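You operate a simulated robot arm through the tools that you are given. There is no shell and no other tool. Be economical: measure what you need, move in short steps, check, and stop when the job is done.

You run a simulated robot arm. Do the job below in one go: nothing can be reset, and whatever is moved stays where it is left.

Task
Isolate the dryer: breaker off, plug in its pocket, socket cap shut.
Fine: socket E breaker off before the plug is pulled.

The check looks at the end state, three seconds after you hand in, the way a careful person would. Anything else that was tipped, shoved, dropped, spilled or broken makes it a failure. Lids that push on must go on centred and level and be pressed home; caps that screw on are set level and turned clockwise until they are tight.

Robot
A 6-joint arm with a two-finger parallel gripper on a trunk, on a base that drives. Base frame: it is fixed to the floor where the robot stands at the start and does not move with it; the origin is under the middle of the robot, x ahead of it, y to its left, z up. Units: mm, degrees, N and s.
With the tool pointing down near the work surface it reaches from about 320 to 700 mm from the robot's upright axis, wherever it stands. Its first joint turns from -166.0 to 166.0 degrees. Payload 4.1 kg.
The TCP is the grasp point between the finger pads, 23 mm short of the fingertips. In the tool frame z runs along the fingers and y along their closing line. Largest opening 94 mm; finger width 38, thickness 10; the body of the gripper, 54 by 96 mm, starts 39 mm behind the TCP.
Orientation is told as [roll, pitch, yaw] about the base's x, y, z axes, in that order, counted from this pose: with the fingers straight down and closing along the base's y, the tool's x points along the base's -x, its y along +y and its z along -z.

Tools
- The arm moves only by the tool jog_arm. Its argument "increments" is one flat list of numbers, 7 for each row, row after row: the shift along the tool's x, y, z in m, then the turn, a rotation vector about the tool's x, y, z in degrees, then the finger opening in m, from 0 to 0.094. In form: [tx, ty, tz, ax, ay, az, grip, tx, ty, tz, ax, ay, az, grip, ...]. A call has 1 to 8 rows; each row is the pose to reach, as a shift and turn from the pose commanded when the call began, along the tool's axes at that moment. Each row takes 0.2 s and may step no farther than 50 mm and 8.6 degrees from the row before; otherwise, or with a gripper value out of range, the whole call is refused. A pose out of reach is approached as far as the arm can. The call stops where the force on the tool passes 90 N (or 10 N more than at its start, if that is more) or the arm is blocked; 0.2 s more then pass. Each finger travels about 45 mm/s and halts on what it meets, pressing with about 43 N; the grip force reading is that of the motor and also rises with nothing between the fingers. The clock runs only during rows and for 0.2 s after the last one: add rows that repeat a pose to give the fingers time. The reply holds the time, the measured pose of the TCP, the force on the tool along the base axes, the opening and the grip force, in the units named above and with some noise, with the torque about the TCP (base axes, N m) and any sound that the robot's microphone picked up.
- Cameras (640 x 400 px; columns grow to the right, rows downward): "scene" is now at [27.5, 179.6, 1326.1]; the picture's right is [0.20, -0.98, 0.00], its down [-0.57, -0.12, -0.81] and it looks along [0.80, 0.16, -0.58] (base axes); focal length 260 px, centre (320, 200). "wrist" rides on the gripper at [86, 16, -75] in the tool frame; the picture's right is [-0.18, 0.98, 0.00], its down [-0.58, -0.11, -0.81] and it looks along [-0.79, -0.15, 0.59] (tool axes); focal length 243 px, centre (320, 200). There is no depth. A picture from a camera that has moved, and an enlarged one, comes with that camera's place and axes in the base frame and with its lens.
- grab_frame(camera): a new picture of that camera. It takes no simulated time.
- raise_lower(by): slides the trunk up (or, below 0, down) by that many mm; the arm and the scene camera ride with it, the base frame stays. It gives what a move gives, with no picture.
- roll_base(legs): drives the robot by 1 to 6 legs, each [ahead, turn to the left] in mm and degrees, along the robot's own axes; the way and the turn of a leg run together, so that a leg with both is an arc; at most 1500 mm and 180 degrees a leg. The arm and the cameras ride along, it lands a little off, and it stops where it bumps. It gives what a move gives.
- pan_tilt(pan, tilt): turns the head with the scene camera to pan (to the left, within 155 degrees either way) and tilt (down, from -29 to 69), counted from straight ahead of the robot. It gives what a move gives.
- zoom(camera, box): a new picture of the part [left, top, right, bottom] of that camera's present view, enlarged. It takes no simulated time.
- sign_off(): hands the job in; it is judged then, once.

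Go step by step. Nothing tells you exact positions but the pictures and the camera data: compare them with the known pose of the tool, close in by small moves and look again before you grip or let go. The budget is 120 turns and 78 pictures, counting those below and the enlarged ones. Unless the task says otherwise, let go and move clear before handing in, and close with one line.

The tools are called after "Request:" by a JSON object that holds its "fn" and its "kwargs". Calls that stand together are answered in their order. jog_arm: Moves the arm, as the interface text tells. Its arguments: {"type":"object","properties":{"increments":{"type":"array","items":{"type":"number"}}},"required":["increments"]} The other tools are called the same way: raise_lower (by) slides the trunk up or down; roll_base (legs) drives the base; pan_tilt (pan, tilt) turns the head that bears the scene camera; grab_frame (camera) takes a picture; zoom (camera, box) takes an enlarged picture of a part of a camera's view; sign_off () hands the job in.

At the start:

```text
t: 0.0
tool_pos: [388.6, 184.3, 1000.0]
orientation: [0.0, 0.0, -0.1]
force: [0.9, -0.2, -0.8]
moment: [0.01, 0.0, 0.05]
opening: 94.0
finger_force: 0.0
trunk travel left (down, up): [-275.0, 315.0]
robot x, y, heading: [1.8, -1.0, -0.1]
head pan, tilt: [11.5, 35.5]
```

scene: 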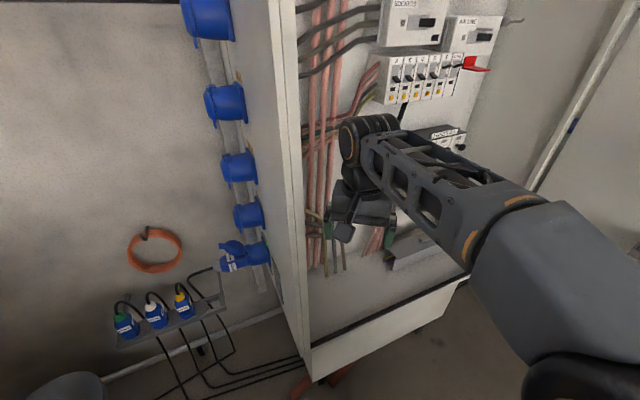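
wrist: 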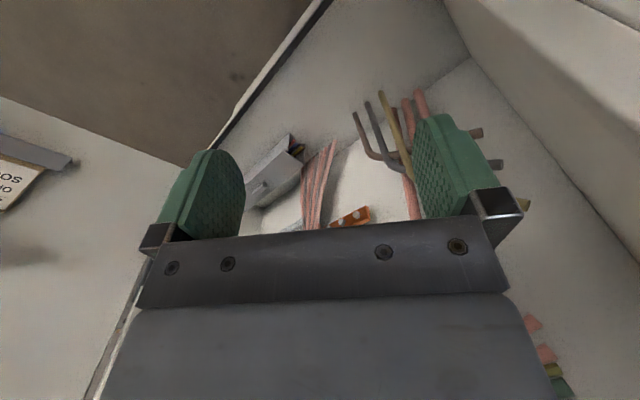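

I see an electrical cabinet with breakers, and on its left side a column of blue sockets plus a rack with plugs. I'll look at the parts enlarged first.

Request:
{"fn": "zoom", "kwargs": {"camera": "scene", "box": [360, 0, 520, 160]}}

Request:
{"fn": "zoom", "kwargs": {"camera": "scene", "box": [90, 220, 290, 370]}}

Request:
{"fn": "pan_tilt", "kwargs": {"pan": 30, "tilt": 10}}

Request:
{"fn": "grab_frame", "kwargs": {"camera": "scene"}}

```text
2.50 times, centred on (440, 80) of scene
camera zoom: at [27.5, 179.6, 1326.1], right [0.2, -0.98, 0.0], down [-0.57, -0.12, -0.81], along [0.8, 0.16, -0.58], focal length 650 px, centre (20, 500)
```

zoom: 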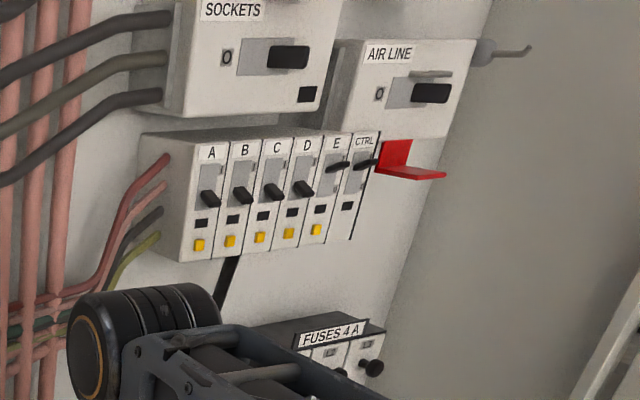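

```text
2.67 times, centred on (190, 295) of scene
camera zoom: at [27.5, 179.6, 1326.1], right [0.2, -0.98, 0.0], down [-0.57, -0.12, -0.81], along [0.8, 0.16, -0.58], focal length 694 px, centre (667, -53)
```

zoom: 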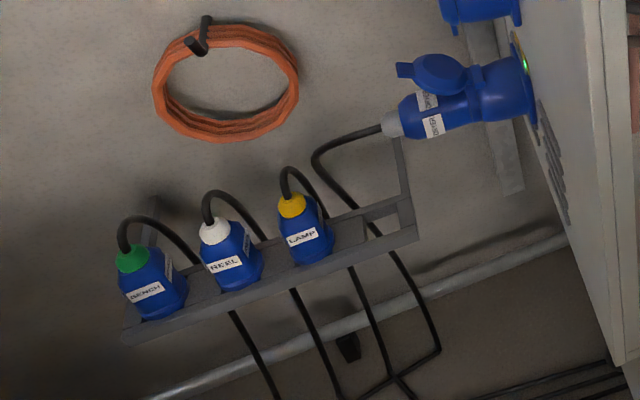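

```text
t: 0.9
tool_pos: [389.1, 183.6, 999.9]
orientation: [0.0, 0.0, 0.0]
force: [0.1, 0.6, -1.0]
moment: [0.03, -0.03, 0.02]
opening: 93.9
finger_force: 0.1
trunk travel left (down, up): [-275.0, 315.0]
robot x, y, heading: [1.7, -1.5, 0.1]
head pan, tilt: [30.0, 10.0]
```

```text
73 pictures are left
camera scene: at [22.1, 208.5, 1366.9], right [0.5, -0.87, 0.0], down [-0.15, -0.09, -0.98], along [0.85, 0.49, -0.17], focal length 260 px, centre (320, 200)
```

scene: 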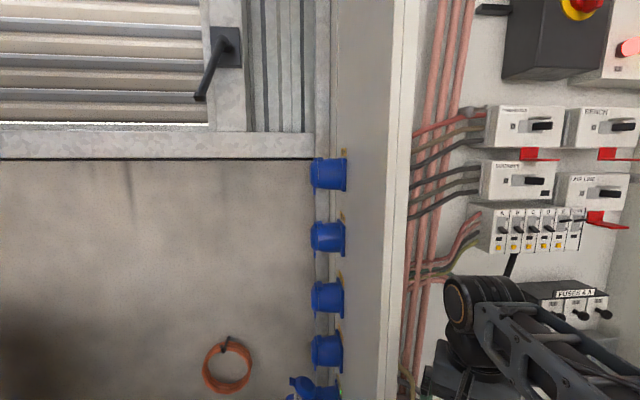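

Socket E is the lowest one, apparently with the dryer plug in it and a green light. I'll look at the breakers closer and at the plug side.

Request:
{"fn": "zoom", "kwargs": {"camera": "scene", "box": [460, 90, 640, 270]}}

Request:
{"fn": "pan_tilt", "kwargs": {"pan": 40, "tilt": 40}}

Request:
{"fn": "grab_frame", "kwargs": {"camera": "scene"}}

```text
2.22 times, centred on (550, 180) of scene
camera zoom: at [22.1, 208.5, 1366.9], right [0.5, -0.87, 0.0], down [-0.15, -0.09, -0.98], along [0.85, 0.49, -0.17], focal length 578 px, centre (-191, 244)
```

zoom: 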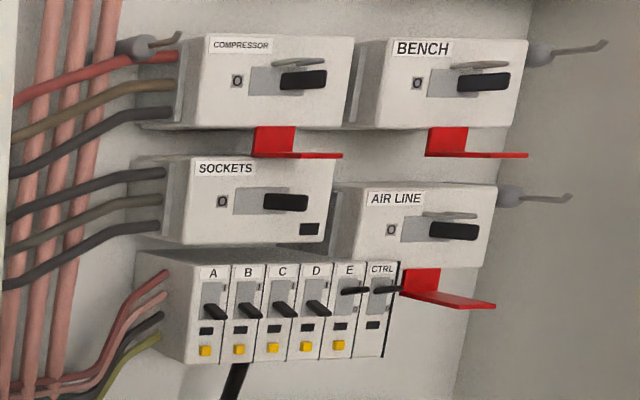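

```text
t: 1.9
tool_pos: [389.9, 184.1, 1000.3]
orientation: [0.0, 0.0, 0.0]
force: [0.9, 0.3, -0.5]
moment: [-0.02, 0.01, 0.01]
opening: 93.9
finger_force: 0.0
trunk travel left (down, up): [-275.0, 315.0]
robot x, y, heading: [0.6, 3.4, 0.0]
head pan, tilt: [40.0, 40.0]
```

```text
71 pictures are left
camera scene: at [6.7, 216.7, 1319.4], right [0.64, -0.77, 0.0], down [-0.49, -0.41, -0.77], along [0.59, 0.49, -0.64], focal length 260 px, centre (320, 200)
```

scene: 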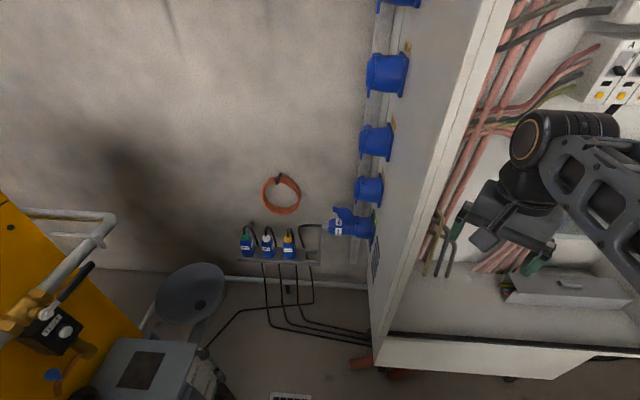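

The E lever is up (on), A–D are down. Breaker E is around x 750, y 24, z 1227. I'll raise the trunk for parallax and reach, and turn the tool toward the panel.

Request:
{"fn": "raise_lower", "kwargs": {"by": 220}}

Request:
{"fn": "jog_arm", "kwargs": {"increments": [0, 0, 0, 0, -8.5, 0, 0.094, 0, 0, 0, 0, -17, 0, 0.08, 0, 0, 0, 0, -25.5, 0, 0.06, 0, 0, 0, 0, -34, 0, 0.04, 0, 0, 0, 0, -42.5, 0, 0.02, 0, 0, 0, 0, -51, 0, 0.0, 0, 0, 0, 0, -59.5, 0, 0.0, 0, 0, 0, 0, -68, 0, 0.0]}}

Request:
{"fn": "pan_tilt", "kwargs": {"pan": 0, "tilt": 35}}

Request:
{"fn": "grab_frame", "kwargs": {"camera": "scene"}}

Request:
{"fn": "grab_frame", "kwargs": {"camera": "wrist"}}

```text
t: 4.2
tool_pos: [388.7, 183.6, 1220.2]
orientation: [-0.1, 0.0, 0.0]
force: [0.9, 0.1, 0.2]
moment: [0.0, 0.02, 0.05]
opening: 94.2
finger_force: 0.0
trunk travel left (down, up): [-495.0, 95.0]
robot x, y, heading: [-1.0, -3.4, -0.1]
head pan, tilt: [40.0, 40.0]
```

```text
t: 6.0
tool_pos: [388.7, 183.3, 1219.3]
orientation: [0.1, -68.1, -0.1]
force: [0.5, -0.5, 0.4]
moment: [0.01, 0.01, 0.0]
opening: 0.0
finger_force: 42.3
trunk travel left (down, up): [-495.0, 95.0]
robot x, y, heading: [3.9, -4.5, -0.3]
head pan, tilt: [40.0, 40.0]
```

```text
t: 7.0
tool_pos: [389.1, 184.5, 1221.0]
orientation: [-0.1, -67.9, 0.1]
force: [0.3, -0.3, 0.2]
moment: [0.01, -0.03, 0.02]
opening: 0.2
finger_force: 42.0
trunk travel left (down, up): [-495.0, 95.0]
robot x, y, heading: [-1.0, -3.3, 0.1]
head pan, tilt: [0.0, 35.0]
```

```text
70 pictures are left
camera scene: at [29.5, 162.1, 1546.9], right [0.0, -1.0, 0.0], down [-0.57, 0.0, -0.82], along [0.82, 0.0, -0.57], focal length 260 px, centre (320, 200)
```

scene: 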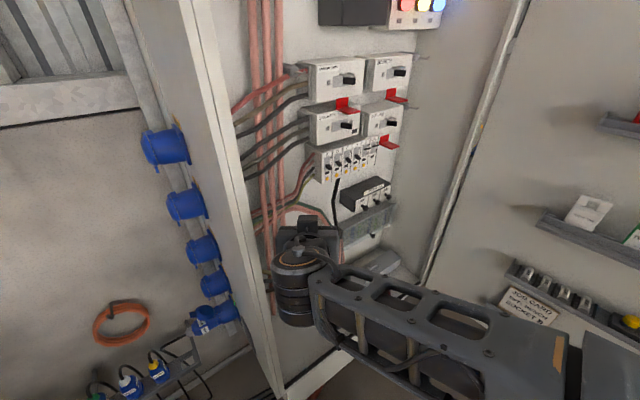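

```text
69 pictures are left
camera wrist: at [287.6, 200.5, 1167.4], right [0.07, 0.98, 0.17], down [-0.53, -0.11, 0.84], along [0.85, -0.15, 0.51], focal length 243 px, centre (320, 200)
```

wrist: 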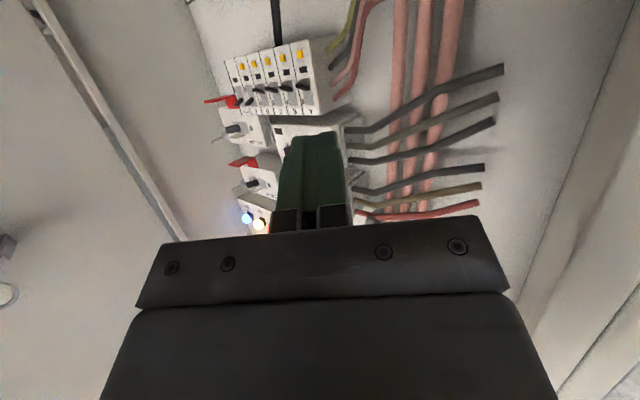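

A job card hangs on the right wall; I'll read it and zoom into the breakers and sockets from this new height.

Request:
{"fn": "zoom", "kwargs": {"camera": "scene", "box": [490, 180, 640, 340]}}

Request:
{"fn": "zoom", "kwargs": {"camera": "scene", "box": [290, 40, 430, 220]}}

Request:
{"fn": "zoom", "kwargs": {"camera": "scene", "box": [80, 240, 280, 400]}}

Request:
{"fn": "zoom", "kwargs": {"camera": "wrist", "box": [200, 30, 360, 150]}}

```text
2.50 times, centred on (565, 260) of scene
camera zoom: at [29.5, 162.1, 1546.9], right [0.0, -1.0, 0.0], down [-0.57, 0.0, -0.82], along [0.82, 0.0, -0.57], focal length 650 px, centre (-292, 50)
```

zoom: 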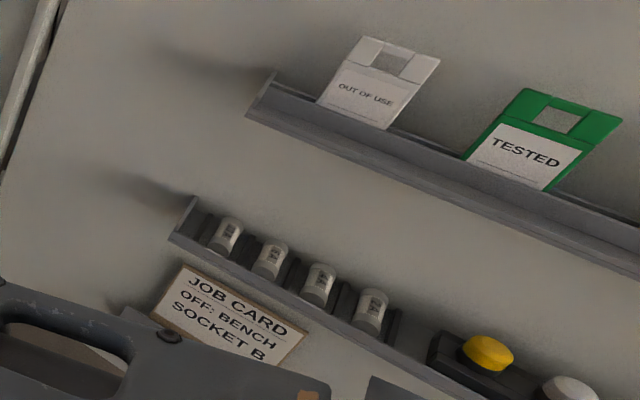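

```text
2.22 times, centred on (360, 130) of scene
camera zoom: at [29.5, 162.1, 1546.9], right [0.0, -1.0, 0.0], down [-0.57, 0.0, -0.82], along [0.82, 0.0, -0.57], focal length 578 px, centre (231, 356)
```

zoom: 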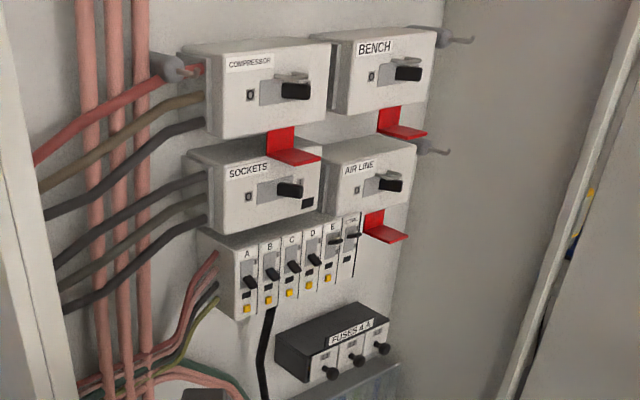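

```text
2.50 times, centred on (180, 320) of scene
camera zoom: at [29.5, 162.1, 1546.9], right [0.0, -1.0, 0.0], down [-0.57, 0.0, -0.82], along [0.82, 0.0, -0.57], focal length 650 px, centre (670, -100)
```

zoom: 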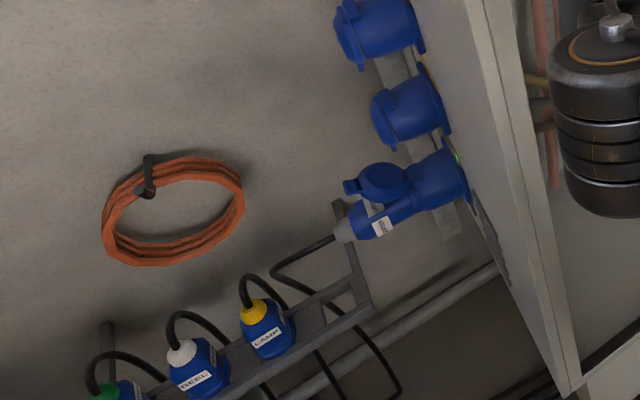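

```text
3.33 times, centred on (280, 90) of wrist
camera zoom: at [287.6, 200.5, 1167.4], right [0.07, 0.98, 0.17], down [-0.53, -0.11, 0.84], along [0.85, -0.15, 0.51], focal length 809 px, centre (453, 567)
```

zoom: 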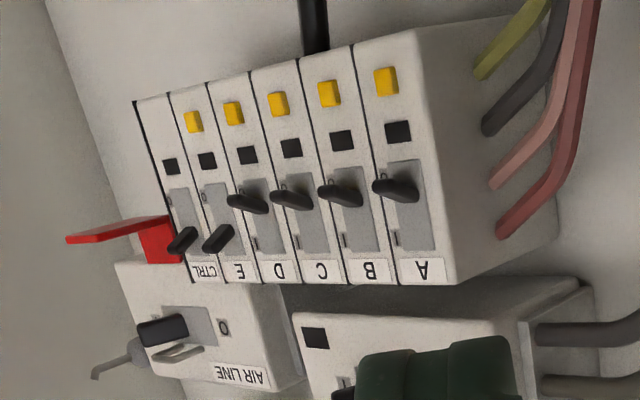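

E lever tip is at about (768, 18, 1225), D's (off) about z 1205, CTRL at y≈-1. The job card concerns something else. I'll level the tool and line up in front of E, above the lever.

Request:
{"fn": "jog_arm", "kwargs": {"increments": [-0.01, -0.041, -0.004, 0, -5.5, 0, 0, -0.02, -0.082, -0.008, 0, -11, 0, 0, -0.03, -0.123, -0.012, 0, -16.5, 0, 0, -0.039, -0.164, -0.016, 0, -22, 0, 0]}}

Request:
{"fn": "jog_arm", "kwargs": {"increments": [0, 0, 0.05, 0, 0, 0, 0, 0, 0, 0.1, 0, 0, 0, 0, 0, 0, 0.15, 0, 0, 0, 0, 0, 0, 0.2, 0, 0, 0, 0, 0, 0, 0.25, 0, 0, 0, 0, 0, 0, 0.28, 0, 0, 0, 0]}}

Request:
{"fn": "grab_frame", "kwargs": {"camera": "wrist"}}

Request:
{"fn": "zoom", "kwargs": {"camera": "scene", "box": [290, 60, 430, 220]}}

```text
t: 8.1
tool_pos: [401.9, 28.6, 1254.0]
orientation: [-7.2, -87.0, 8.4]
force: [0.7, -0.4, 0.0]
moment: [-0.01, 0.04, 0.02]
opening: 0.0
finger_force: 43.0
out of reach, approached as far as the arm can: row 4
trunk travel left (down, up): [-495.0, 95.0]
robot x, y, heading: [3.0, -0.4, -0.2]
head pan, tilt: [0.0, 35.0]
```

```text
t: 9.4
tool_pos: [673.2, 35.5, 1272.1]
orientation: [-1.9, -89.8, 1.1]
force: [0.1, 0.5, -0.8]
moment: [-0.04, -0.02, 0.0]
opening: 0.0
finger_force: 42.1
out of reach, approached as far as the arm can: row 2, 3, 4, 5, 6
trunk travel left (down, up): [-495.0, 95.0]
robot x, y, heading: [1.8, -2.7, 0.1]
head pan, tilt: [0.0, 35.0]
```

```text
64 pictures are left
camera wrist: at [598.9, 52.1, 1184.6], right [0.01, 0.98, 0.18], down [-0.81, -0.1, 0.58], along [0.59, -0.16, 0.79], focal length 243 px, centre (320, 200)
```

wrist: 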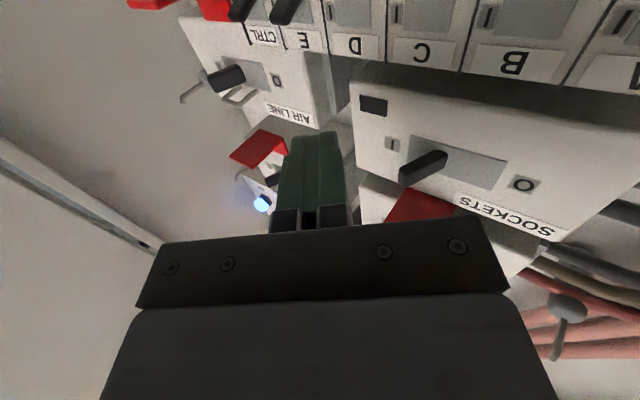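

```text
2.50 times, centred on (360, 140) of scene
camera zoom: at [30.2, 161.8, 1546.9], right [0.0, -1.0, 0.0], down [-0.57, 0.0, -0.82], along [0.82, 0.0, -0.57], focal length 650 px, centre (220, 350)
```

zoom: 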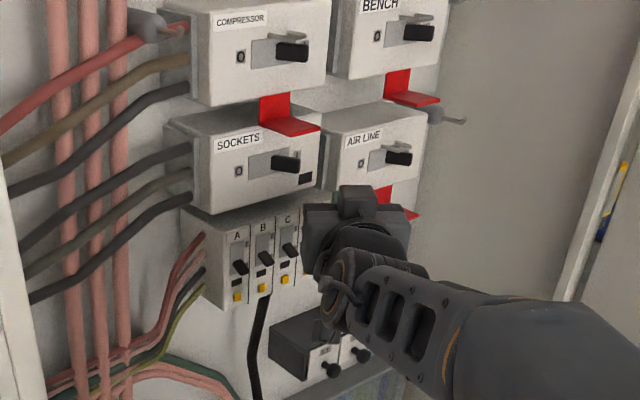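

The arm is nearly stretched; it's better to retract a bit and drive the base ahead slightly.

Request:
{"fn": "jog_arm", "kwargs": {"increments": [0, 0, -0.04, 0, 0, 0, 0, 0, -0.01, -0.08, 0, 0, 0, 0, 0, -0.015, -0.11, 0, 0, 0, 0]}}

Request:
{"fn": "roll_base", "kwargs": {"legs": [[100, 0]]}}

```text
t: 10.2
tool_pos: [560.3, 32.0, 1276.8]
orientation: [2.6, -89.9, -2.9]
force: [0.2, -1.2, -0.2]
moment: [-0.02, -0.01, -0.02]
opening: 0.0
finger_force: 42.4
out of reach, approached as far as the arm can: row 2, 3
trunk travel left (down, up): [-495.0, 95.0]
robot x, y, heading: [2.6, -5.1, 0.1]
head pan, tilt: [0.0, 35.0]
```

```text
t: 11.4
tool_pos: [659.8, 33.8, 1277.9]
orientation: [-4.3, -90.0, 4.3]
force: [0.2, -0.3, 0.2]
moment: [0.0, 0.01, 0.01]
opening: 0.0
finger_force: 42.3
trunk travel left (down, up): [-495.0, 95.0]
robot x, y, heading: [103.8, -3.0, 0.3]
head pan, tilt: [0.0, 35.0]
```

Now line up laterally with E and lower to just above the lever.

Request:
{"fn": "jog_arm", "kwargs": {"increments": [0.006, -0.007, 0.0, 0, 0, 0, 0, 0.012, -0.013, 0.02, 0, 0, 0, 0, 0.016, -0.013, 0.05, 0, 0, 0, 0]}}

Request:
{"fn": "grab_frame", "kwargs": {"camera": "wrist"}}

Request:
{"fn": "grab_frame", "kwargs": {"camera": "scene"}}

```text
t: 12.2
tool_pos: [709.1, 36.8, 1260.8]
orientation: [-2.0, -89.7, 1.3]
force: [-0.2, -0.4, 0.1]
moment: [0.0, 0.03, 0.0]
opening: 0.0
finger_force: 42.1
out of reach, approached as far as the arm can: row 1, 2, 3
trunk travel left (down, up): [-495.0, 95.0]
robot x, y, heading: [100.3, 0.8, 0.3]
head pan, tilt: [0.0, 35.0]
```

```text
62 pictures are left
camera wrist: at [634.9, 53.8, 1174.7], right [0.01, 0.98, 0.18], down [-0.8, -0.1, 0.59], along [0.59, -0.16, 0.79], focal length 243 px, centre (320, 200)
```

wrist: 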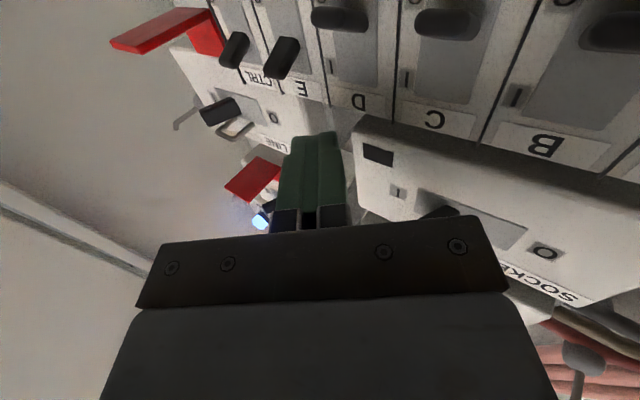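

```text
61 pictures are left
camera scene: at [129.4, 162.4, 1546.9], right [0.0, -1.0, 0.0], down [-0.57, 0.0, -0.82], along [0.82, 0.0, -0.57], focal length 260 px, centre (320, 200)
```

scene: 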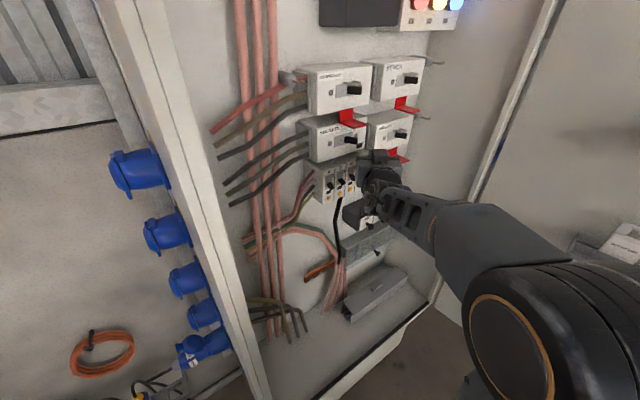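

The arm sticks near y≈36, seemingly close to a wrist singularity. I'll back off slightly and try a little tool pitch together with the sideways shift.

Request:
{"fn": "jog_arm", "kwargs": {"increments": [0, 0, -0.03, 0, -6, 0, 0, 0, 0, -0.03, 0, -12, 0, 0, 0, -0.008, -0.03, 0, -12, 0, 0, 0, -0.016, -0.03, 0, -12, 0, 0]}}

```text
t: 13.2
tool_pos: [674.8, 57.8, 1267.7]
orientation: [179.2, -78.3, 179.9]
force: [1.5, 0.0, -0.2]
moment: [0.01, -0.01, 0.01]
opening: 0.2
finger_force: 42.6
out of reach, approached as far as the arm can: row 1, 2, 3, 4
trunk travel left (down, up): [-495.0, 95.0]
robot x, y, heading: [99.7, -1.5, -0.0]
head pan, tilt: [0.0, 35.0]
```

Pitching up worsens it; pitching down a bit should help. I'll try 75° pitch.

Request:
{"fn": "jog_arm", "kwargs": {"increments": [0, 0, 0, 0, 8, 0, 0, 0, -0.01, 0, 0, 16, 0, 0, 0, -0.02, 0, 0, 24, 0, 0, 0, -0.037, 0, 0, 28, 0, 0, 0, -0.037, 0, 0, 28, 0, 0]}}

```text
t: 14.4
tool_pos: [674.2, 21.7, 1266.9]
orientation: [-0.1, -74.5, -0.2]
force: [0.4, -0.3, 0.3]
moment: [-0.02, -0.01, 0.0]
opening: 0.1
finger_force: 42.8
trunk travel left (down, up): [-495.0, 95.0]
robot x, y, heading: [102.0, -1.8, 0.5]
head pan, tilt: [0.0, 35.0]
```

Works. I'll see whether 82° is still reachable.

Request:
{"fn": "jog_arm", "kwargs": {"increments": [0, 0, 0, 0, -7, 0, 0]}}

Request:
{"fn": "grab_frame", "kwargs": {"camera": "wrist"}}

```text
t: 14.8
tool_pos: [675.7, 16.5, 1264.7]
orientation: [-1.4, -77.5, 0.0]
force: [0.2, 0.8, -0.1]
moment: [-0.02, -0.02, 0.0]
opening: 0.0
finger_force: 42.9
out of reach, approached as far as the arm can: row 1
trunk travel left (down, up): [-495.0, 95.0]
robot x, y, heading: [99.1, -2.2, 0.3]
head pan, tilt: [0.0, 35.0]
```

```text
60 pictures are left
camera wrist: at [583.3, 34.7, 1196.7], right [0.06, 0.98, 0.17], down [-0.66, -0.09, 0.74], along [0.74, -0.16, 0.65], focal length 243 px, centre (320, 200)
```

wrist: 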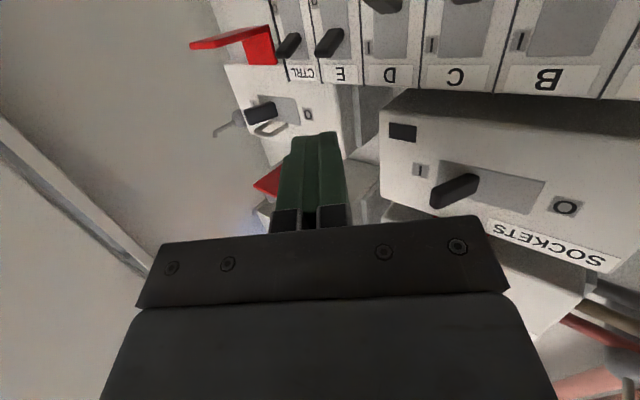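

Zoom on the E lever to get its position precisely.

Request:
{"fn": "zoom", "kwargs": {"camera": "wrist", "box": [260, 0, 400, 90]}}

```text
4.44 times, centred on (330, 45) of wrist
camera zoom: at [583.3, 34.7, 1196.7], right [0.06, 0.98, 0.17], down [-0.66, -0.09, 0.74], along [0.74, -0.16, 0.65], focal length 1078 px, centre (276, 889)
```

zoom: 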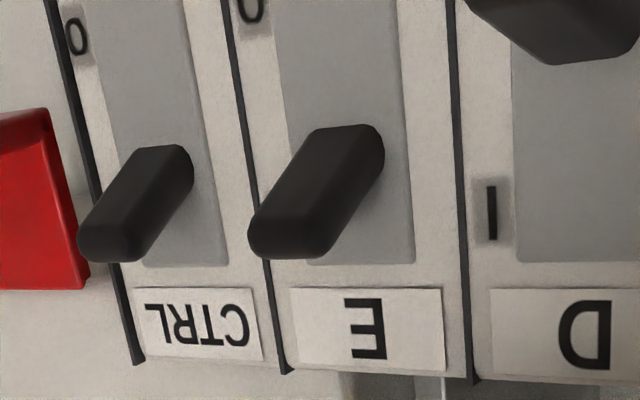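

The panel is clearly turned: the breaker row runs from about (690,142) to (805,-5), so its inward normal is about 38° to the left of x. I'll yaw the tool 38° and stand off in front of E's lever.

Request:
{"fn": "jog_arm", "kwargs": {"increments": [-0.003, -0.007, 0, -7.42, 0, -1.64, 0, -0.006, -0.014, 0.005, -14.84, 0, -3.28, 0, -0.009, -0.021, 0.013, -22.3, 0, -4.9, 0, -0.012, -0.028, 0.023, -29.7, 0, -6.6, 0, -0.0156, -0.035, 0.033, -37.1, 0, -8.2, 0]}}

Request:
{"fn": "grab_frame", "kwargs": {"camera": "wrist"}}

```text
t: 16.0
tool_pos: [708.9, -20.3, 1272.7]
orientation: [-1.2, -77.3, 37.9]
force: [0.5, -0.6, -0.4]
moment: [-0.02, -0.04, -0.01]
opening: 0.0
finger_force: 42.0
out of reach, approached as far as the arm can: row 1, 2
trunk travel left (down, up): [-495.0, 95.0]
robot x, y, heading: [99.1, -3.4, 0.4]
head pan, tilt: [0.0, 35.0]
```

```text
58 pictures are left
camera wrist: at [626.1, -61.8, 1204.3], right [-0.56, 0.81, 0.17], down [-0.47, -0.48, 0.74], along [0.69, 0.33, 0.64], focal length 243 px, centre (320, 200)
```

wrist: 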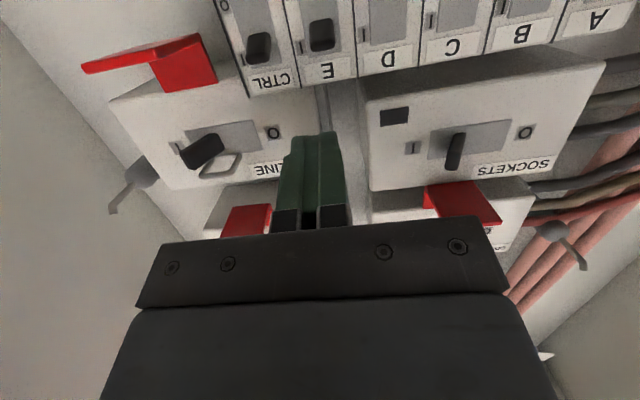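

Now the panel is square to the tool. Zoom on E.

Request:
{"fn": "zoom", "kwargs": {"camera": "wrist", "box": [220, 0, 400, 110]}}

```text
3.56 times, centred on (310, 55) of wrist
camera zoom: at [626.1, -61.8, 1204.3], right [-0.56, 0.81, 0.17], down [-0.47, -0.48, 0.74], along [0.69, 0.33, 0.64], focal length 863 px, centre (356, 716)
```

zoom: 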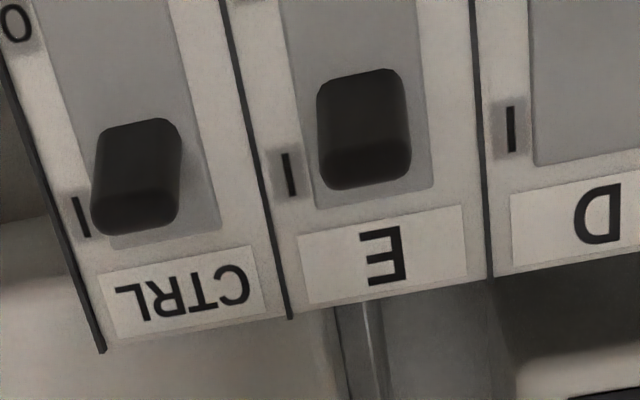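

E's lever tip is about (752, 20.5, 1228), 6 mm left of the tool line. I'll level the tool and shift left 6 mm.

Request:
{"fn": "jog_arm", "kwargs": {"increments": [0, 0.003, 0, 0.6, -6, 0, 0, 0, 0.006, 0, 1.2, -12, 0, 0]}}

```text
t: 16.6
tool_pos: [705.3, -12.6, 1272.8]
orientation: [-37.8, -89.2, 73.2]
force: [0.3, 0.5, -0.5]
moment: [-0.02, -0.02, -0.01]
opening: 0.0
finger_force: 42.4
trunk travel left (down, up): [-495.0, 95.0]
robot x, y, heading: [99.4, -4.7, 0.1]
head pan, tilt: [0.0, 35.0]
```

Advance to overlap the lever by ~8 mm, still above it, and look.

Request:
{"fn": "jog_arm", "kwargs": {"increments": [0, 0, 0.02, 0, 0, 0, 0, 0, 0, 0.042, 0, 0, 0, 0]}}

Request:
{"fn": "grab_frame", "kwargs": {"camera": "wrist"}}

Request:
{"fn": "zoom", "kwargs": {"camera": "scene", "box": [300, 110, 440, 220]}}

```text
t: 17.2
tool_pos: [738.5, 12.0, 1275.6]
orientation: [-30.5, -89.2, 65.9]
force: [0.1, -0.8, 0.1]
moment: [0.0, 0.01, 0.0]
opening: 0.0
finger_force: 42.3
trunk travel left (down, up): [-495.0, 95.0]
robot x, y, heading: [100.4, -0.4, 0.1]
head pan, tilt: [0.0, 35.0]
```

```text
56 pictures are left
camera wrist: at [669.1, -17.7, 1187.9], right [-0.57, 0.8, 0.18], down [-0.59, -0.55, 0.59], along [0.57, 0.23, 0.79], focal length 243 px, centre (320, 200)
```

wrist: 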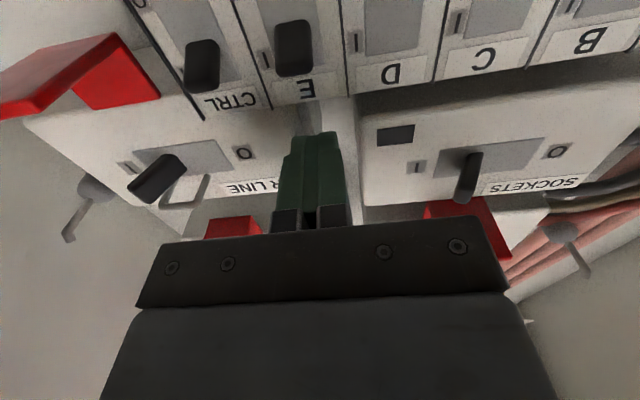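

```text
3.64 times, centred on (370, 165) of scene
camera zoom: at [129.2, 162.5, 1546.9], right [0.0, -1.0, 0.0], down [-0.57, 0.0, -0.82], along [0.82, 0.0, -0.57], focal length 946 px, centre (138, 327)
```

zoom: 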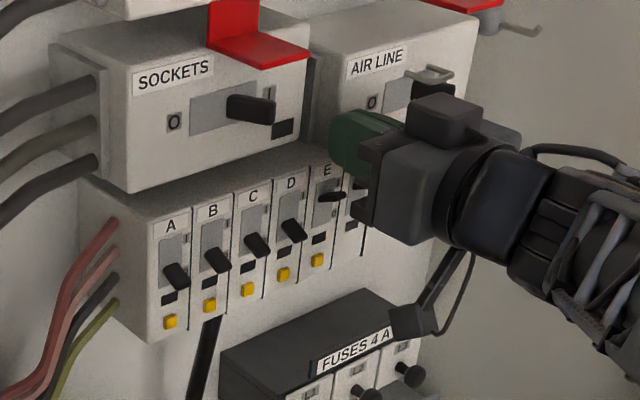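

Advance 6 mm more and press down in small steps.

Request:
{"fn": "jog_arm", "kwargs": {"increments": [0, -0.0015, 0.006, 0, 0, 0, 0, 0.008, -0.0015, 0.006, 0, 0, 0, 0, 0.016, -0.0015, 0.006, 0, 0, 0, 0, 0.024, -0.0015, 0.006, 0, 0, 0, 0, 0.03, -0.0015, 0.006, 0, 0, 0, 0]}}

Request:
{"fn": "grab_frame", "kwargs": {"camera": "wrist"}}

```text
t: 18.4
tool_pos: [744.6, 13.5, 1244.8]
orientation: [-35.0, -89.3, 70.4]
force: [-2.3, -1.4, 2.0]
moment: [0.01, 0.04, 0.03]
opening: 0.2
finger_force: 42.5
trunk travel left (down, up): [-495.0, 95.0]
robot x, y, heading: [101.8, -1.5, 0.3]
head pan, tilt: [0.0, 35.0]
```

```text
54 pictures are left
camera wrist: at [674.5, -17.3, 1158.4], right [-0.57, 0.8, 0.18], down [-0.59, -0.55, 0.59], along [0.57, 0.23, 0.79], focal length 243 px, centre (320, 200)
```

wrist: 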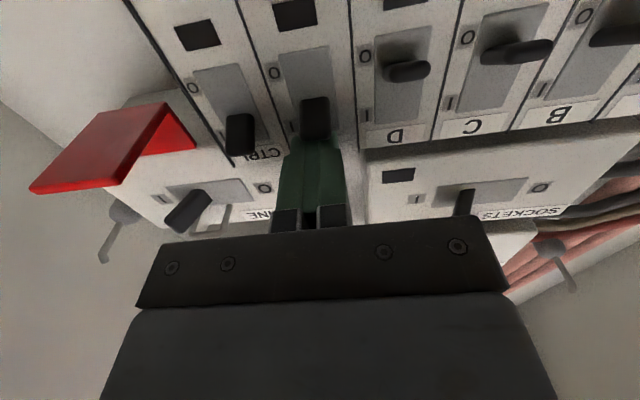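

Finger is centred on E's lever and just touching. Continue pressing down.

Request:
{"fn": "jog_arm", "kwargs": {"increments": [0.006, 0, 0, 0, 0, 0, 0, 0.012, 0, 0, 0, 0, 0, 0, 0.018, 0, 0, 0, 0, 0, 0, 0.024, 0, 0, 0, 0, 0, 0]}}

Request:
{"fn": "grab_frame", "kwargs": {"camera": "wrist"}}

```text
t: 19.4
tool_pos: [742.5, 11.3, 1230.6]
orientation: [-110.1, -89.0, 145.4]
force: [-0.3, -4.3, 44.8]
moment: [0.58, -0.77, -0.1]
opening: 0.0
finger_force: 42.3
trunk travel left (down, up): [-495.0, 95.0]
robot x, y, heading: [98.0, 2.5, 0.1]
head pan, tilt: [0.0, 35.0]
```

```text
53 pictures are left
camera wrist: at [673.5, -19.2, 1142.7], right [-0.57, 0.8, 0.17], down [-0.6, -0.55, 0.58], along [0.56, 0.23, 0.8], focal length 243 px, centre (320, 200)
```

wrist: 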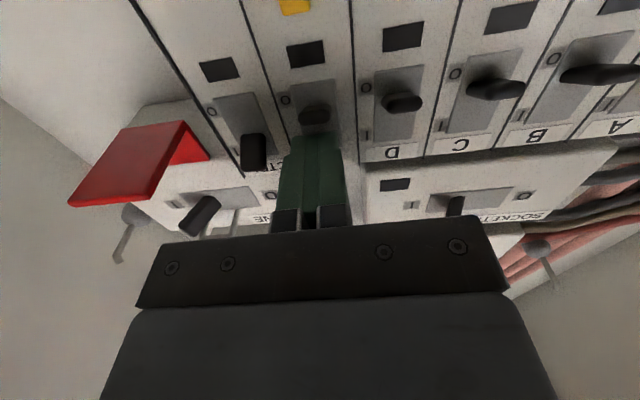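

E's lever now lines up with D's, at its off stop. Back up and check.

Request:
{"fn": "jog_arm", "kwargs": {"increments": [-0.02, 0, 0, 0, 0, 0, 0, -0.045, 0, 0, 0, 0, 0, 0, -0.045, 0, -0.04, 0, 0, 0, 0, -0.045, 0, -0.08, 0, 0, 0, 0]}}

Request:
{"fn": "zoom", "kwargs": {"camera": "wrist", "box": [200, 0, 520, 200]}}

Request:
{"fn": "zoom", "kwargs": {"camera": "scene", "box": [300, 110, 440, 220]}}

```text
t: 20.4
tool_pos: [678.3, -32.3, 1265.7]
orientation: [-29.2, -89.1, 64.5]
force: [0.3, 0.7, -0.6]
moment: [-0.01, 0.01, -0.02]
opening: 0.0
finger_force: 42.9
trunk travel left (down, up): [-495.0, 95.0]
robot x, y, heading: [102.6, -1.7, 0.0]
head pan, tilt: [0.0, 35.0]
```

```text
2.00 times, centred on (360, 100) of wrist
camera zoom: at [608.6, -63.5, 1179.7], right [-0.57, 0.8, 0.18], down [-0.59, -0.55, 0.59], along [0.57, 0.23, 0.79], focal length 485 px, centre (240, 400)
```

zoom: 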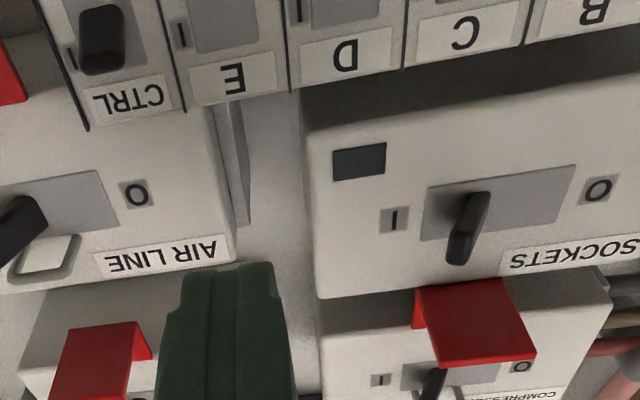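

```text
3.64 times, centred on (370, 165) of scene
camera zoom: at [128.6, 162.0, 1546.9], right [0.0, -1.0, 0.0], down [-0.57, 0.0, -0.82], along [0.82, 0.0, -0.57], focal length 946 px, centre (138, 327)
```

zoom: 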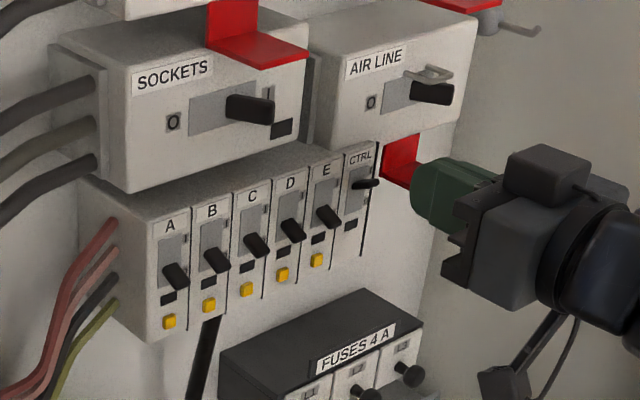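

Breaker E is off now. Next I'll withdraw and fold the arm, back the base away from the cabinet and look to the left side.

Request:
{"fn": "roll_base", "kwargs": {"legs": [[-250, 0]]}}

Request:
{"fn": "pan_tilt", "kwargs": {"pan": 50, "tilt": 45}}

Request:
{"fn": "grab_frame", "kwargs": {"camera": "scene"}}

Request:
{"fn": "pan_tilt", "kwargs": {"pan": 90, "tilt": 45}}

Request:
{"fn": "grab_frame", "kwargs": {"camera": "scene"}}

```text
t: 22.2
tool_pos: [425.8, -32.8, 1266.4]
orientation: [-33.6, -89.1, 69.0]
force: [-0.4, -0.3, 0.1]
moment: [0.01, 0.03, 0.01]
opening: 0.1
finger_force: 42.7
trunk travel left (down, up): [-495.0, 95.0]
robot x, y, heading: [-151.1, -1.3, 0.1]
head pan, tilt: [0.0, 35.0]
```

```text
t: 23.4
tool_pos: [425.6, -33.3, 1266.1]
orientation: [-32.6, -89.2, 67.9]
force: [0.7, -0.4, 0.2]
moment: [-0.01, 0.03, 0.01]
opening: 0.0
finger_force: 42.1
trunk travel left (down, up): [-495.0, 95.0]
robot x, y, heading: [-154.4, -4.8, 0.2]
head pan, tilt: [50.0, 45.0]
```

```text
50 pictures are left
camera scene: at [-161.0, 223.5, 1532.1], right [0.77, -0.64, 0.0], down [-0.45, -0.54, -0.71], along [0.45, 0.54, -0.71], focal length 260 px, centre (320, 200)
```

scene: 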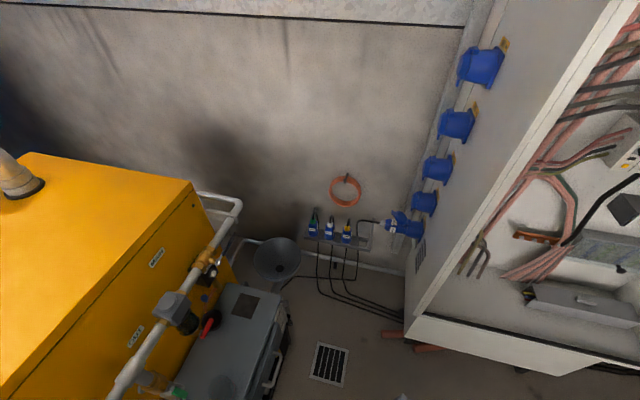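

```text
t: 24.5
tool_pos: [425.7, -33.4, 1265.8]
orientation: [-32.4, -89.2, 67.9]
force: [0.2, 0.0, 0.1]
moment: [-0.02, -0.01, 0.04]
opening: 0.1
finger_force: 42.5
trunk travel left (down, up): [-495.0, 95.0]
robot x, y, heading: [-156.5, -5.0, 0.2]
head pan, tilt: [90.0, 45.0]
```

```text
49 pictures are left
camera scene: at [-213.3, 242.3, 1532.1], right [1.0, 0.0, 0.0], down [0.0, -0.71, -0.71], along [0.0, 0.71, -0.71], focal length 260 px, centre (320, 200)
```

scene: 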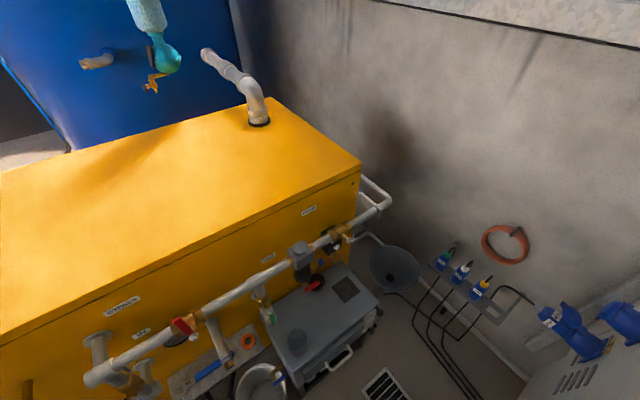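

I've the layout: plug around (520, 545, 706), free pocket roughly (515, 685, 455), floor free at about (60, 430). Fold the arm with the tool pointing down before driving.

Request:
{"fn": "jog_arm", "kwargs": {"increments": [0, 0.0135, -0.018, 0, 8.5, 0, 0, 0, 0.027, -0.036, 0, 17, 0, 0, 0, 0.0405, -0.054, 0, 25.5, 0, 0, 0, 0.054, -0.072, 0, 34, 0, 0, 0, 0.0675, -0.09, 0, 42.5, 0, 0, 0, 0.081, -0.108, 0, 51, 0, 0, 0, 0.0945, -0.126, 0, 59.5, 0, 0, 0, 0.108, -0.144, 0, 68, 0, 0]}}

Request:
{"fn": "jog_arm", "kwargs": {"increments": [0, 0, 0, 0, 7, 0, 0, 0, 0, 0, 0, 14, 0, 0, 0, 0, 0, 0, 21, 0, 0]}}

```text
t: 26.3
tool_pos: [245.6, -30.7, 1268.7]
orientation: [-0.2, -21.4, 35.4]
force: [0.1, 0.2, 0.3]
moment: [0.04, -0.01, 0.01]
opening: 0.3
finger_force: 42.5
trunk travel left (down, up): [-495.0, 95.0]
robot x, y, heading: [-154.5, -2.2, 0.2]
head pan, tilt: [90.0, 45.0]
```

```text
t: 27.1
tool_pos: [244.3, -30.9, 1274.7]
orientation: [10.7, -12.0, 34.3]
force: [0.6, 0.1, -0.6]
moment: [0.01, 0.01, 0.0]
opening: 0.1
finger_force: 42.5
out of reach, approached as far as the arm can: row 1, 2, 3
trunk travel left (down, up): [-495.0, 95.0]
robot x, y, heading: [-152.4, -3.9, 0.2]
head pan, tilt: [90.0, 45.0]
```

Drive to the left-hand stance.

Request:
{"fn": "roll_base", "kwargs": {"legs": [[0, 63.5], [480, 0], [0, -33.5]]}}

Request:
{"fn": "pan_tilt", "kwargs": {"pan": 0, "tilt": 50}}

Request:
{"fn": "grab_frame", "kwargs": {"camera": "scene"}}

```text
t: 31.9
tool_pos: [184.4, 603.9, 1274.4]
orientation: [10.7, -12.0, 98.5]
force: [0.0, 0.0, -0.3]
moment: [0.01, -0.05, 0.0]
opening: 0.0
finger_force: 42.1
trunk travel left (down, up): [-495.0, 95.0]
robot x, y, heading: [-12.6, 254.1, 64.4]
head pan, tilt: [90.0, 45.0]
stopped in leg 2: the robot was blocked; the commanded pose is now the measured one
```

```text
t: 33.6
tool_pos: [185.8, 603.7, 1275.1]
orientation: [10.8, -12.0, 98.4]
force: [0.9, -0.7, 0.3]
moment: [0.03, 0.03, 0.0]
opening: 0.0
finger_force: 42.8
trunk travel left (down, up): [-495.0, 95.0]
robot x, y, heading: [-6.2, 254.8, 64.6]
head pan, tilt: [0.0, 50.0]
```

```text
48 pictures are left
camera scene: at [-151.9, 341.4, 1525.2], right [0.9, -0.43, 0.0], down [-0.33, -0.69, -0.64], along [0.28, 0.58, -0.77], focal length 260 px, centre (320, 200)
```

scene: 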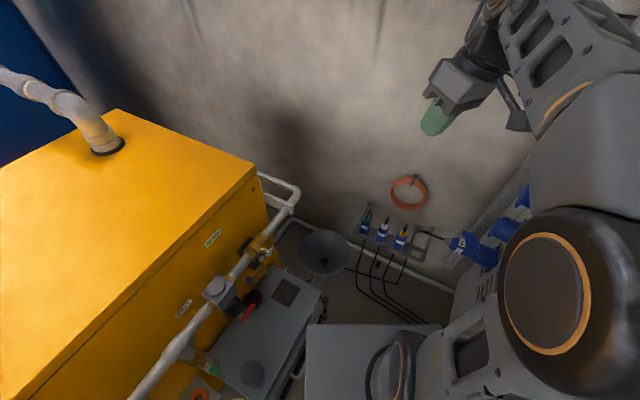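

The base bumped, probably at the grey box corner. Back off slightly and turn right toward the plug.

Request:
{"fn": "roll_base", "kwargs": {"legs": [[-40, 0], [0, -34]]}}

Request:
{"fn": "grab_frame", "kwargs": {"camera": "scene"}}

```text
t: 36.0
tool_pos: [328.5, 404.0, 1274.7]
orientation: [10.9, -12.0, 65.3]
force: [0.1, 0.3, 0.3]
moment: [-0.03, -0.01, 0.0]
opening: 0.2
finger_force: 42.9
trunk travel left (down, up): [-495.0, 95.0]
robot x, y, heading: [-24.2, 217.4, 31.3]
head pan, tilt: [0.0, 50.0]
```

```text
47 pictures are left
camera scene: at [-98.0, 369.7, 1525.2], right [0.52, -0.85, 0.0], down [-0.65, -0.4, -0.64], along [0.55, 0.33, -0.77], focal length 260 px, centre (320, 200)
```

scene: 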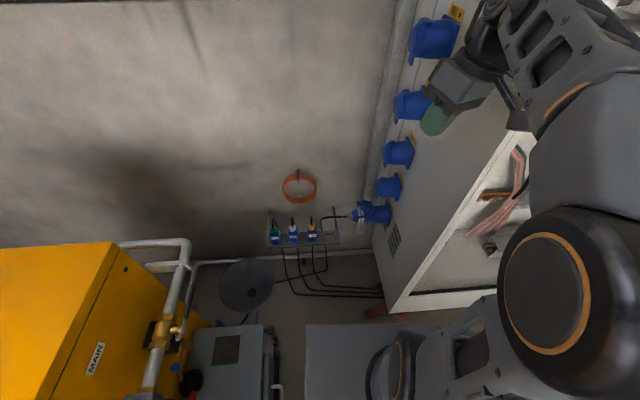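

Plan: the cabinet is raised off the floor, so the base can go ~90 mm further. First swing the arm to the left, levelling the tool, so it clears the socket column.

Request:
{"fn": "jog_arm", "kwargs": {"increments": [-0.0223, 0.0332, 0, 2.2, 2.4, 0, 0.0, -0.0447, 0.0664, 0, 4.3, 4.8, 0, 0.0, -0.067, 0.0996, 0, 6.5, 7.2, 0, 0, -0.0893, 0.1328, 0, 8.6, 9.6, 0, 0, -0.1117, 0.166, 0, 10.8, 12, 0, 0]}}

Request:
{"fn": "jog_arm", "kwargs": {"increments": [0, 0, 0, 0, 0, 8.4, 0.02, 0, 0, 0, 0, 0, 16.8, 0.04, 0, 0, 0, 0, 0, 25.2, 0.06, 0, 0, 0, 0, 0, 33.6, 0.08, 0, 0, 0, 0, 0, 42, 0.08, 0, 0, 0, 0, 0, 50.4, 0.08, 0, 0, 0, 0, 0, 58.8, 0.08, 0, 0, 0, 0, 0, 67.2, 0.08]}}

```text
t: 37.2
tool_pos: [232.7, 558.7, 1364.2]
orientation: [14.3, -3.5, 66.1]
force: [-0.1, 0.1, -0.5]
moment: [-0.02, 0.0, 0.0]
opening: 0.1
finger_force: 42.6
out of reach, approached as far as the arm can: row 1, 2, 3, 4, 5
trunk travel left (down, up): [-495.0, 95.0]
robot x, y, heading: [-29.7, 224.7, 31.3]
head pan, tilt: [0.0, 50.0]
```

```text
t: 39.1
tool_pos: [338.0, 225.5, 1258.4]
orientation: [22.3, 11.0, 12.5]
force: [1.7, 3.4, -0.1]
moment: [-0.14, 0.04, 0.03]
opening: 79.8
finger_force: 0.1
out of reach, approached as far as the arm can: row 1, 2, 3, 4, 5, 6, 7, 8
trunk travel left (down, up): [-495.0, 95.0]
robot x, y, heading: [-27.7, 222.5, 31.1]
head pan, tilt: [0.0, 50.0]
stopped in row 8: the arm was blocked; the commanded pose is now the measured one
```

That went wrong: the arm wandered in a poor configuration and got blocked. Look.

Request:
{"fn": "grab_frame", "kwargs": {"camera": "scene"}}

Request:
{"fn": "grab_frame", "kwargs": {"camera": "wrist"}}

```text
46 pictures are left
camera scene: at [-114.5, 411.3, 1522.9], right [0.52, -0.86, 0.03], down [-0.65, -0.41, -0.64], along [0.56, 0.31, -0.77], focal length 260 px, centre (320, 200)
```

scene: 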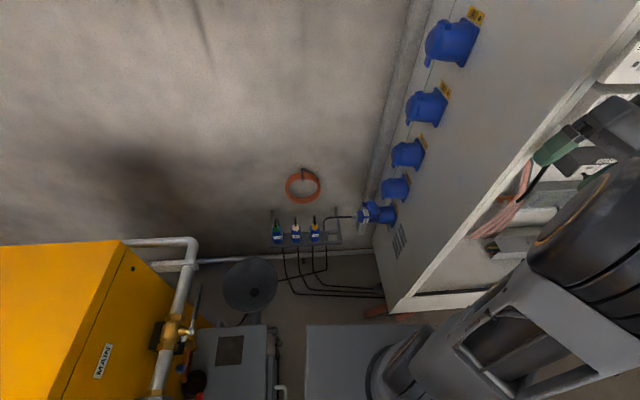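

```text
45 pictures are left
camera wrist: at [272.8, 197.4, 1347.5], right [0.05, 0.94, 0.33], down [0.78, -0.25, 0.58], along [0.63, 0.23, -0.74], focal length 243 px, centre (320, 200)
```

wrist: 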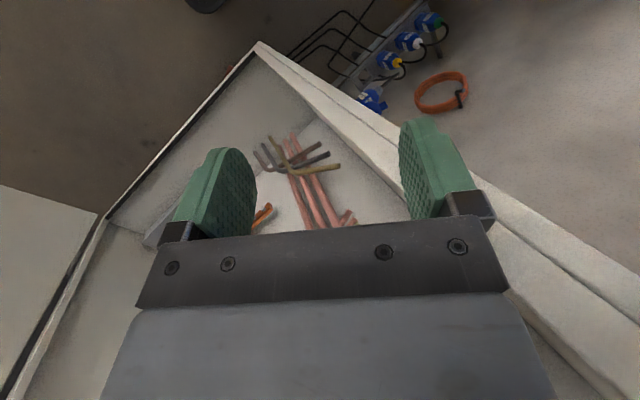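

The left finger rests against the cabinet's front edge. Close the fingers a little and back straight off toward the robot.

Request:
{"fn": "jog_arm", "kwargs": {"increments": [0, 0, 0, 0, 0, 0, 0.04, 0, 0, 0, 0, 0, 0, 0.02, 0, -0.01, 0, 0, 0, 0, 0.0, 0.02, -0.02, 0, 0, 0, 0, 0.0, 0.04, -0.03, 0, 0, 0, 0, 0.0]}}

Request:
{"fn": "grab_frame", "kwargs": {"camera": "scene"}}

```text
t: 39.7
tool_pos: [305.0, 267.3, 1269.0]
orientation: [17.4, 8.6, 8.4]
force: [29.5, -82.8, 17.5]
moment: [3.58, 0.51, -4.64]
opening: 27.3
finger_force: 0.1
trunk travel left (down, up): [-495.0, 95.0]
robot x, y, heading: [-26.3, 221.5, 30.7]
head pan, tilt: [0.0, 50.0]
stopped in row 3: the force on the tool passed its limit at 151 N (the readings are from after the stop); the commanded pose is now the measured one
```

```text
44 pictures are left
camera scene: at [-88.5, 347.8, 1529.0], right [0.51, -0.86, -0.02], down [-0.66, -0.38, -0.65], along [0.55, 0.34, -0.76], focal length 260 px, centre (320, 200)
```

scene: 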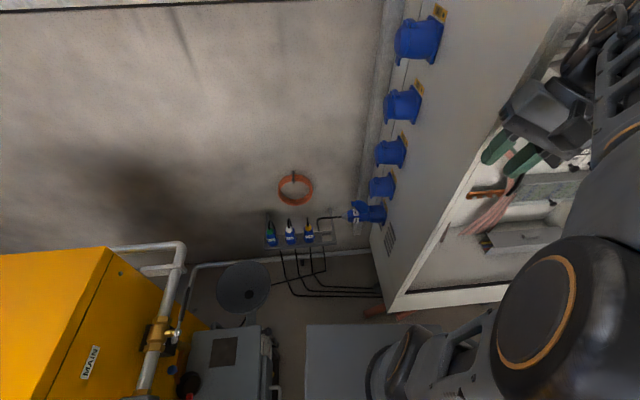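

Force pushes the tool toward −y; move away in −y in small steps, gently.

Request:
{"fn": "jog_arm", "kwargs": {"increments": [0, -0.01, 0, 0, 0, 0, 0.027, 0, -0.02, 0, 0, 0, 0, 0.027, 0.01, -0.03, 0, 0, 0, 0, 0.027]}}

Request:
{"fn": "grab_frame", "kwargs": {"camera": "wrist"}}

```text
t: 40.5
tool_pos: [307.3, 247.7, 1261.1]
orientation: [19.8, 9.1, 9.6]
force: [0.3, 1.4, -0.3]
moment: [0.02, -0.03, -0.03]
opening: 27.0
finger_force: 0.1
out of reach, approached as far as the arm can: row 1, 2, 3
trunk travel left (down, up): [-495.0, 95.0]
robot x, y, heading: [-22.7, 218.7, 31.1]
head pan, tilt: [0.0, 50.0]
```

```text
43 pictures are left
camera wrist: at [236.9, 226.8, 1349.2], right [0.08, 0.95, 0.3], down [0.74, -0.25, 0.62], along [0.67, 0.17, -0.72], focal length 243 px, centre (320, 200)
```

wrist: 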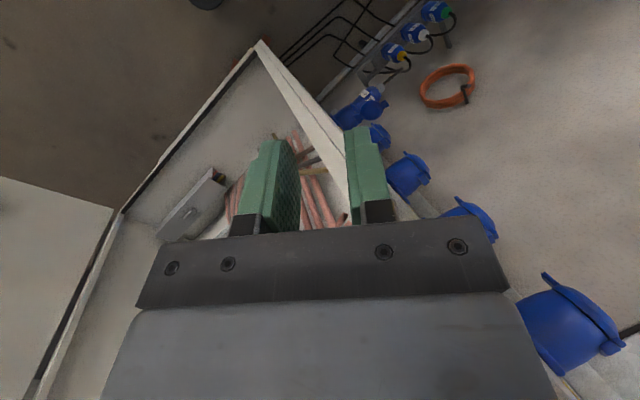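

Clear now. The arm is at its minimum reach, so I'll back the base away from the cabinet and unfold in open space.

Request:
{"fn": "roll_base", "kwargs": {"legs": [[-200, 0]]}}

Request:
{"fn": "jog_arm", "kwargs": {"increments": [-0.03, 0, 0.0, 0, 0, 0, 0.04, -0.06, 0, 0.0, -5, -3, 0, 0.04, -0.09, 0, 0.0, -10, -6, 0, 0.04, -0.12, 0, 0.0, -15, -9, 0, 0.04]}}

```text
t: 42.1
tool_pos: [139.2, 148.6, 1261.5]
orientation: [19.6, 8.9, 9.9]
force: [-0.4, -0.1, 0.2]
moment: [0.02, -0.03, 0.0]
opening: 27.1
finger_force: 0.0
trunk travel left (down, up): [-495.0, 95.0]
robot x, y, heading: [-196.1, 122.3, 31.2]
head pan, tilt: [0.0, 50.0]
```

```text
t: 43.1
tool_pos: [257.0, 169.6, 1244.4]
orientation: [34.5, 0.9, 5.8]
force: [-0.1, 0.2, -0.7]
moment: [0.02, -0.01, -0.02]
opening: 39.7
finger_force: 0.1
trunk travel left (down, up): [-495.0, 95.0]
robot x, y, heading: [-193.3, 121.2, 31.1]
head pan, tilt: [0.0, 50.0]
```

Reached fully now. Level the tool (the roll sign was wrong), then yaw to −52°.

Request:
{"fn": "jog_arm", "kwargs": {"increments": [0, 0, 0, 7, 0, 0, 0.04, 0, 0, 0, 14, 0, 0, 0.04, 0, 0, 0, 21, 0, 0, 0.04, 0, 0, 0, 28, 0, 0, 0.04, 0, 0, 0, 34.5, 0, 0, 0.04]}}

Request:
{"fn": "jog_arm", "kwargs": {"increments": [0, 0, 0, 0, 0, 8, 0.04, 0, 0, 0, 0, 0, 16, 0.04, 0, 0, 0, 0, 0, 24, 0.04, 0, 0, 0, 0, 0, 32, 0.04, 0, 0, 0, 0, 0, 40, 0.04, 0, 0, 0, 0, 0, 48, 0.04, 0, 0, 0, 0, 0, 56, 0.04]}}

```text
t: 44.3
tool_pos: [257.7, 172.7, 1245.5]
orientation: [16.4, 0.5, 5.9]
force: [0.0, -0.6, 0.4]
moment: [-0.03, 0.03, -0.01]
opening: 40.0
finger_force: 0.1
out of reach, approached as far as the arm can: row 3, 4, 5
trunk travel left (down, up): [-495.0, 95.0]
robot x, y, heading: [-196.8, 121.7, 31.2]
head pan, tilt: [0.0, 50.0]
```

```text
t: 45.9
tool_pos: [116.9, -32.9, 1140.8]
orientation: [17.3, 11.1, -38.4]
force: [0.8, 1.0, 1.1]
moment: [0.01, 0.05, 0.02]
opening: 40.3
finger_force: 0.1
out of reach, approached as far as the arm can: row 1, 2, 3, 4, 5, 6, 7
trunk travel left (down, up): [-495.0, 95.0]
robot x, y, heading: [-194.5, 122.3, 31.4]
head pan, tilt: [0.0, 50.0]
```

The tool-down pose seems unreachable simply because the tool is too high relative to the trunk. I'll lower it ~140 mm and outward while levelling.

Request:
{"fn": "jog_arm", "kwargs": {"increments": [-0.031, -0.004, 0.03, 0, 0, 0, 0.04, -0.062, -0.008, 0.06, 5.7, -3.7, 0, 0.04, -0.093, -0.012, 0.09, 11.5, -7.4, 0, 0.04, -0.1236, -0.0155, 0.119, 17.3, -11.1, 0, 0.04]}}

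```text
t: 46.9
tool_pos: [188.4, -53.6, 1002.9]
orientation: [12.8, 1.7, -39.8]
force: [0.5, -0.6, 0.1]
moment: [0.02, -0.02, 0.01]
opening: 40.2
finger_force: 0.1
out of reach, approached as far as the arm can: row 2, 3, 4
trunk travel left (down, up): [-495.0, 95.0]
robot x, y, heading: [-192.8, 123.4, 31.1]
head pan, tilt: [0.0, 50.0]
```

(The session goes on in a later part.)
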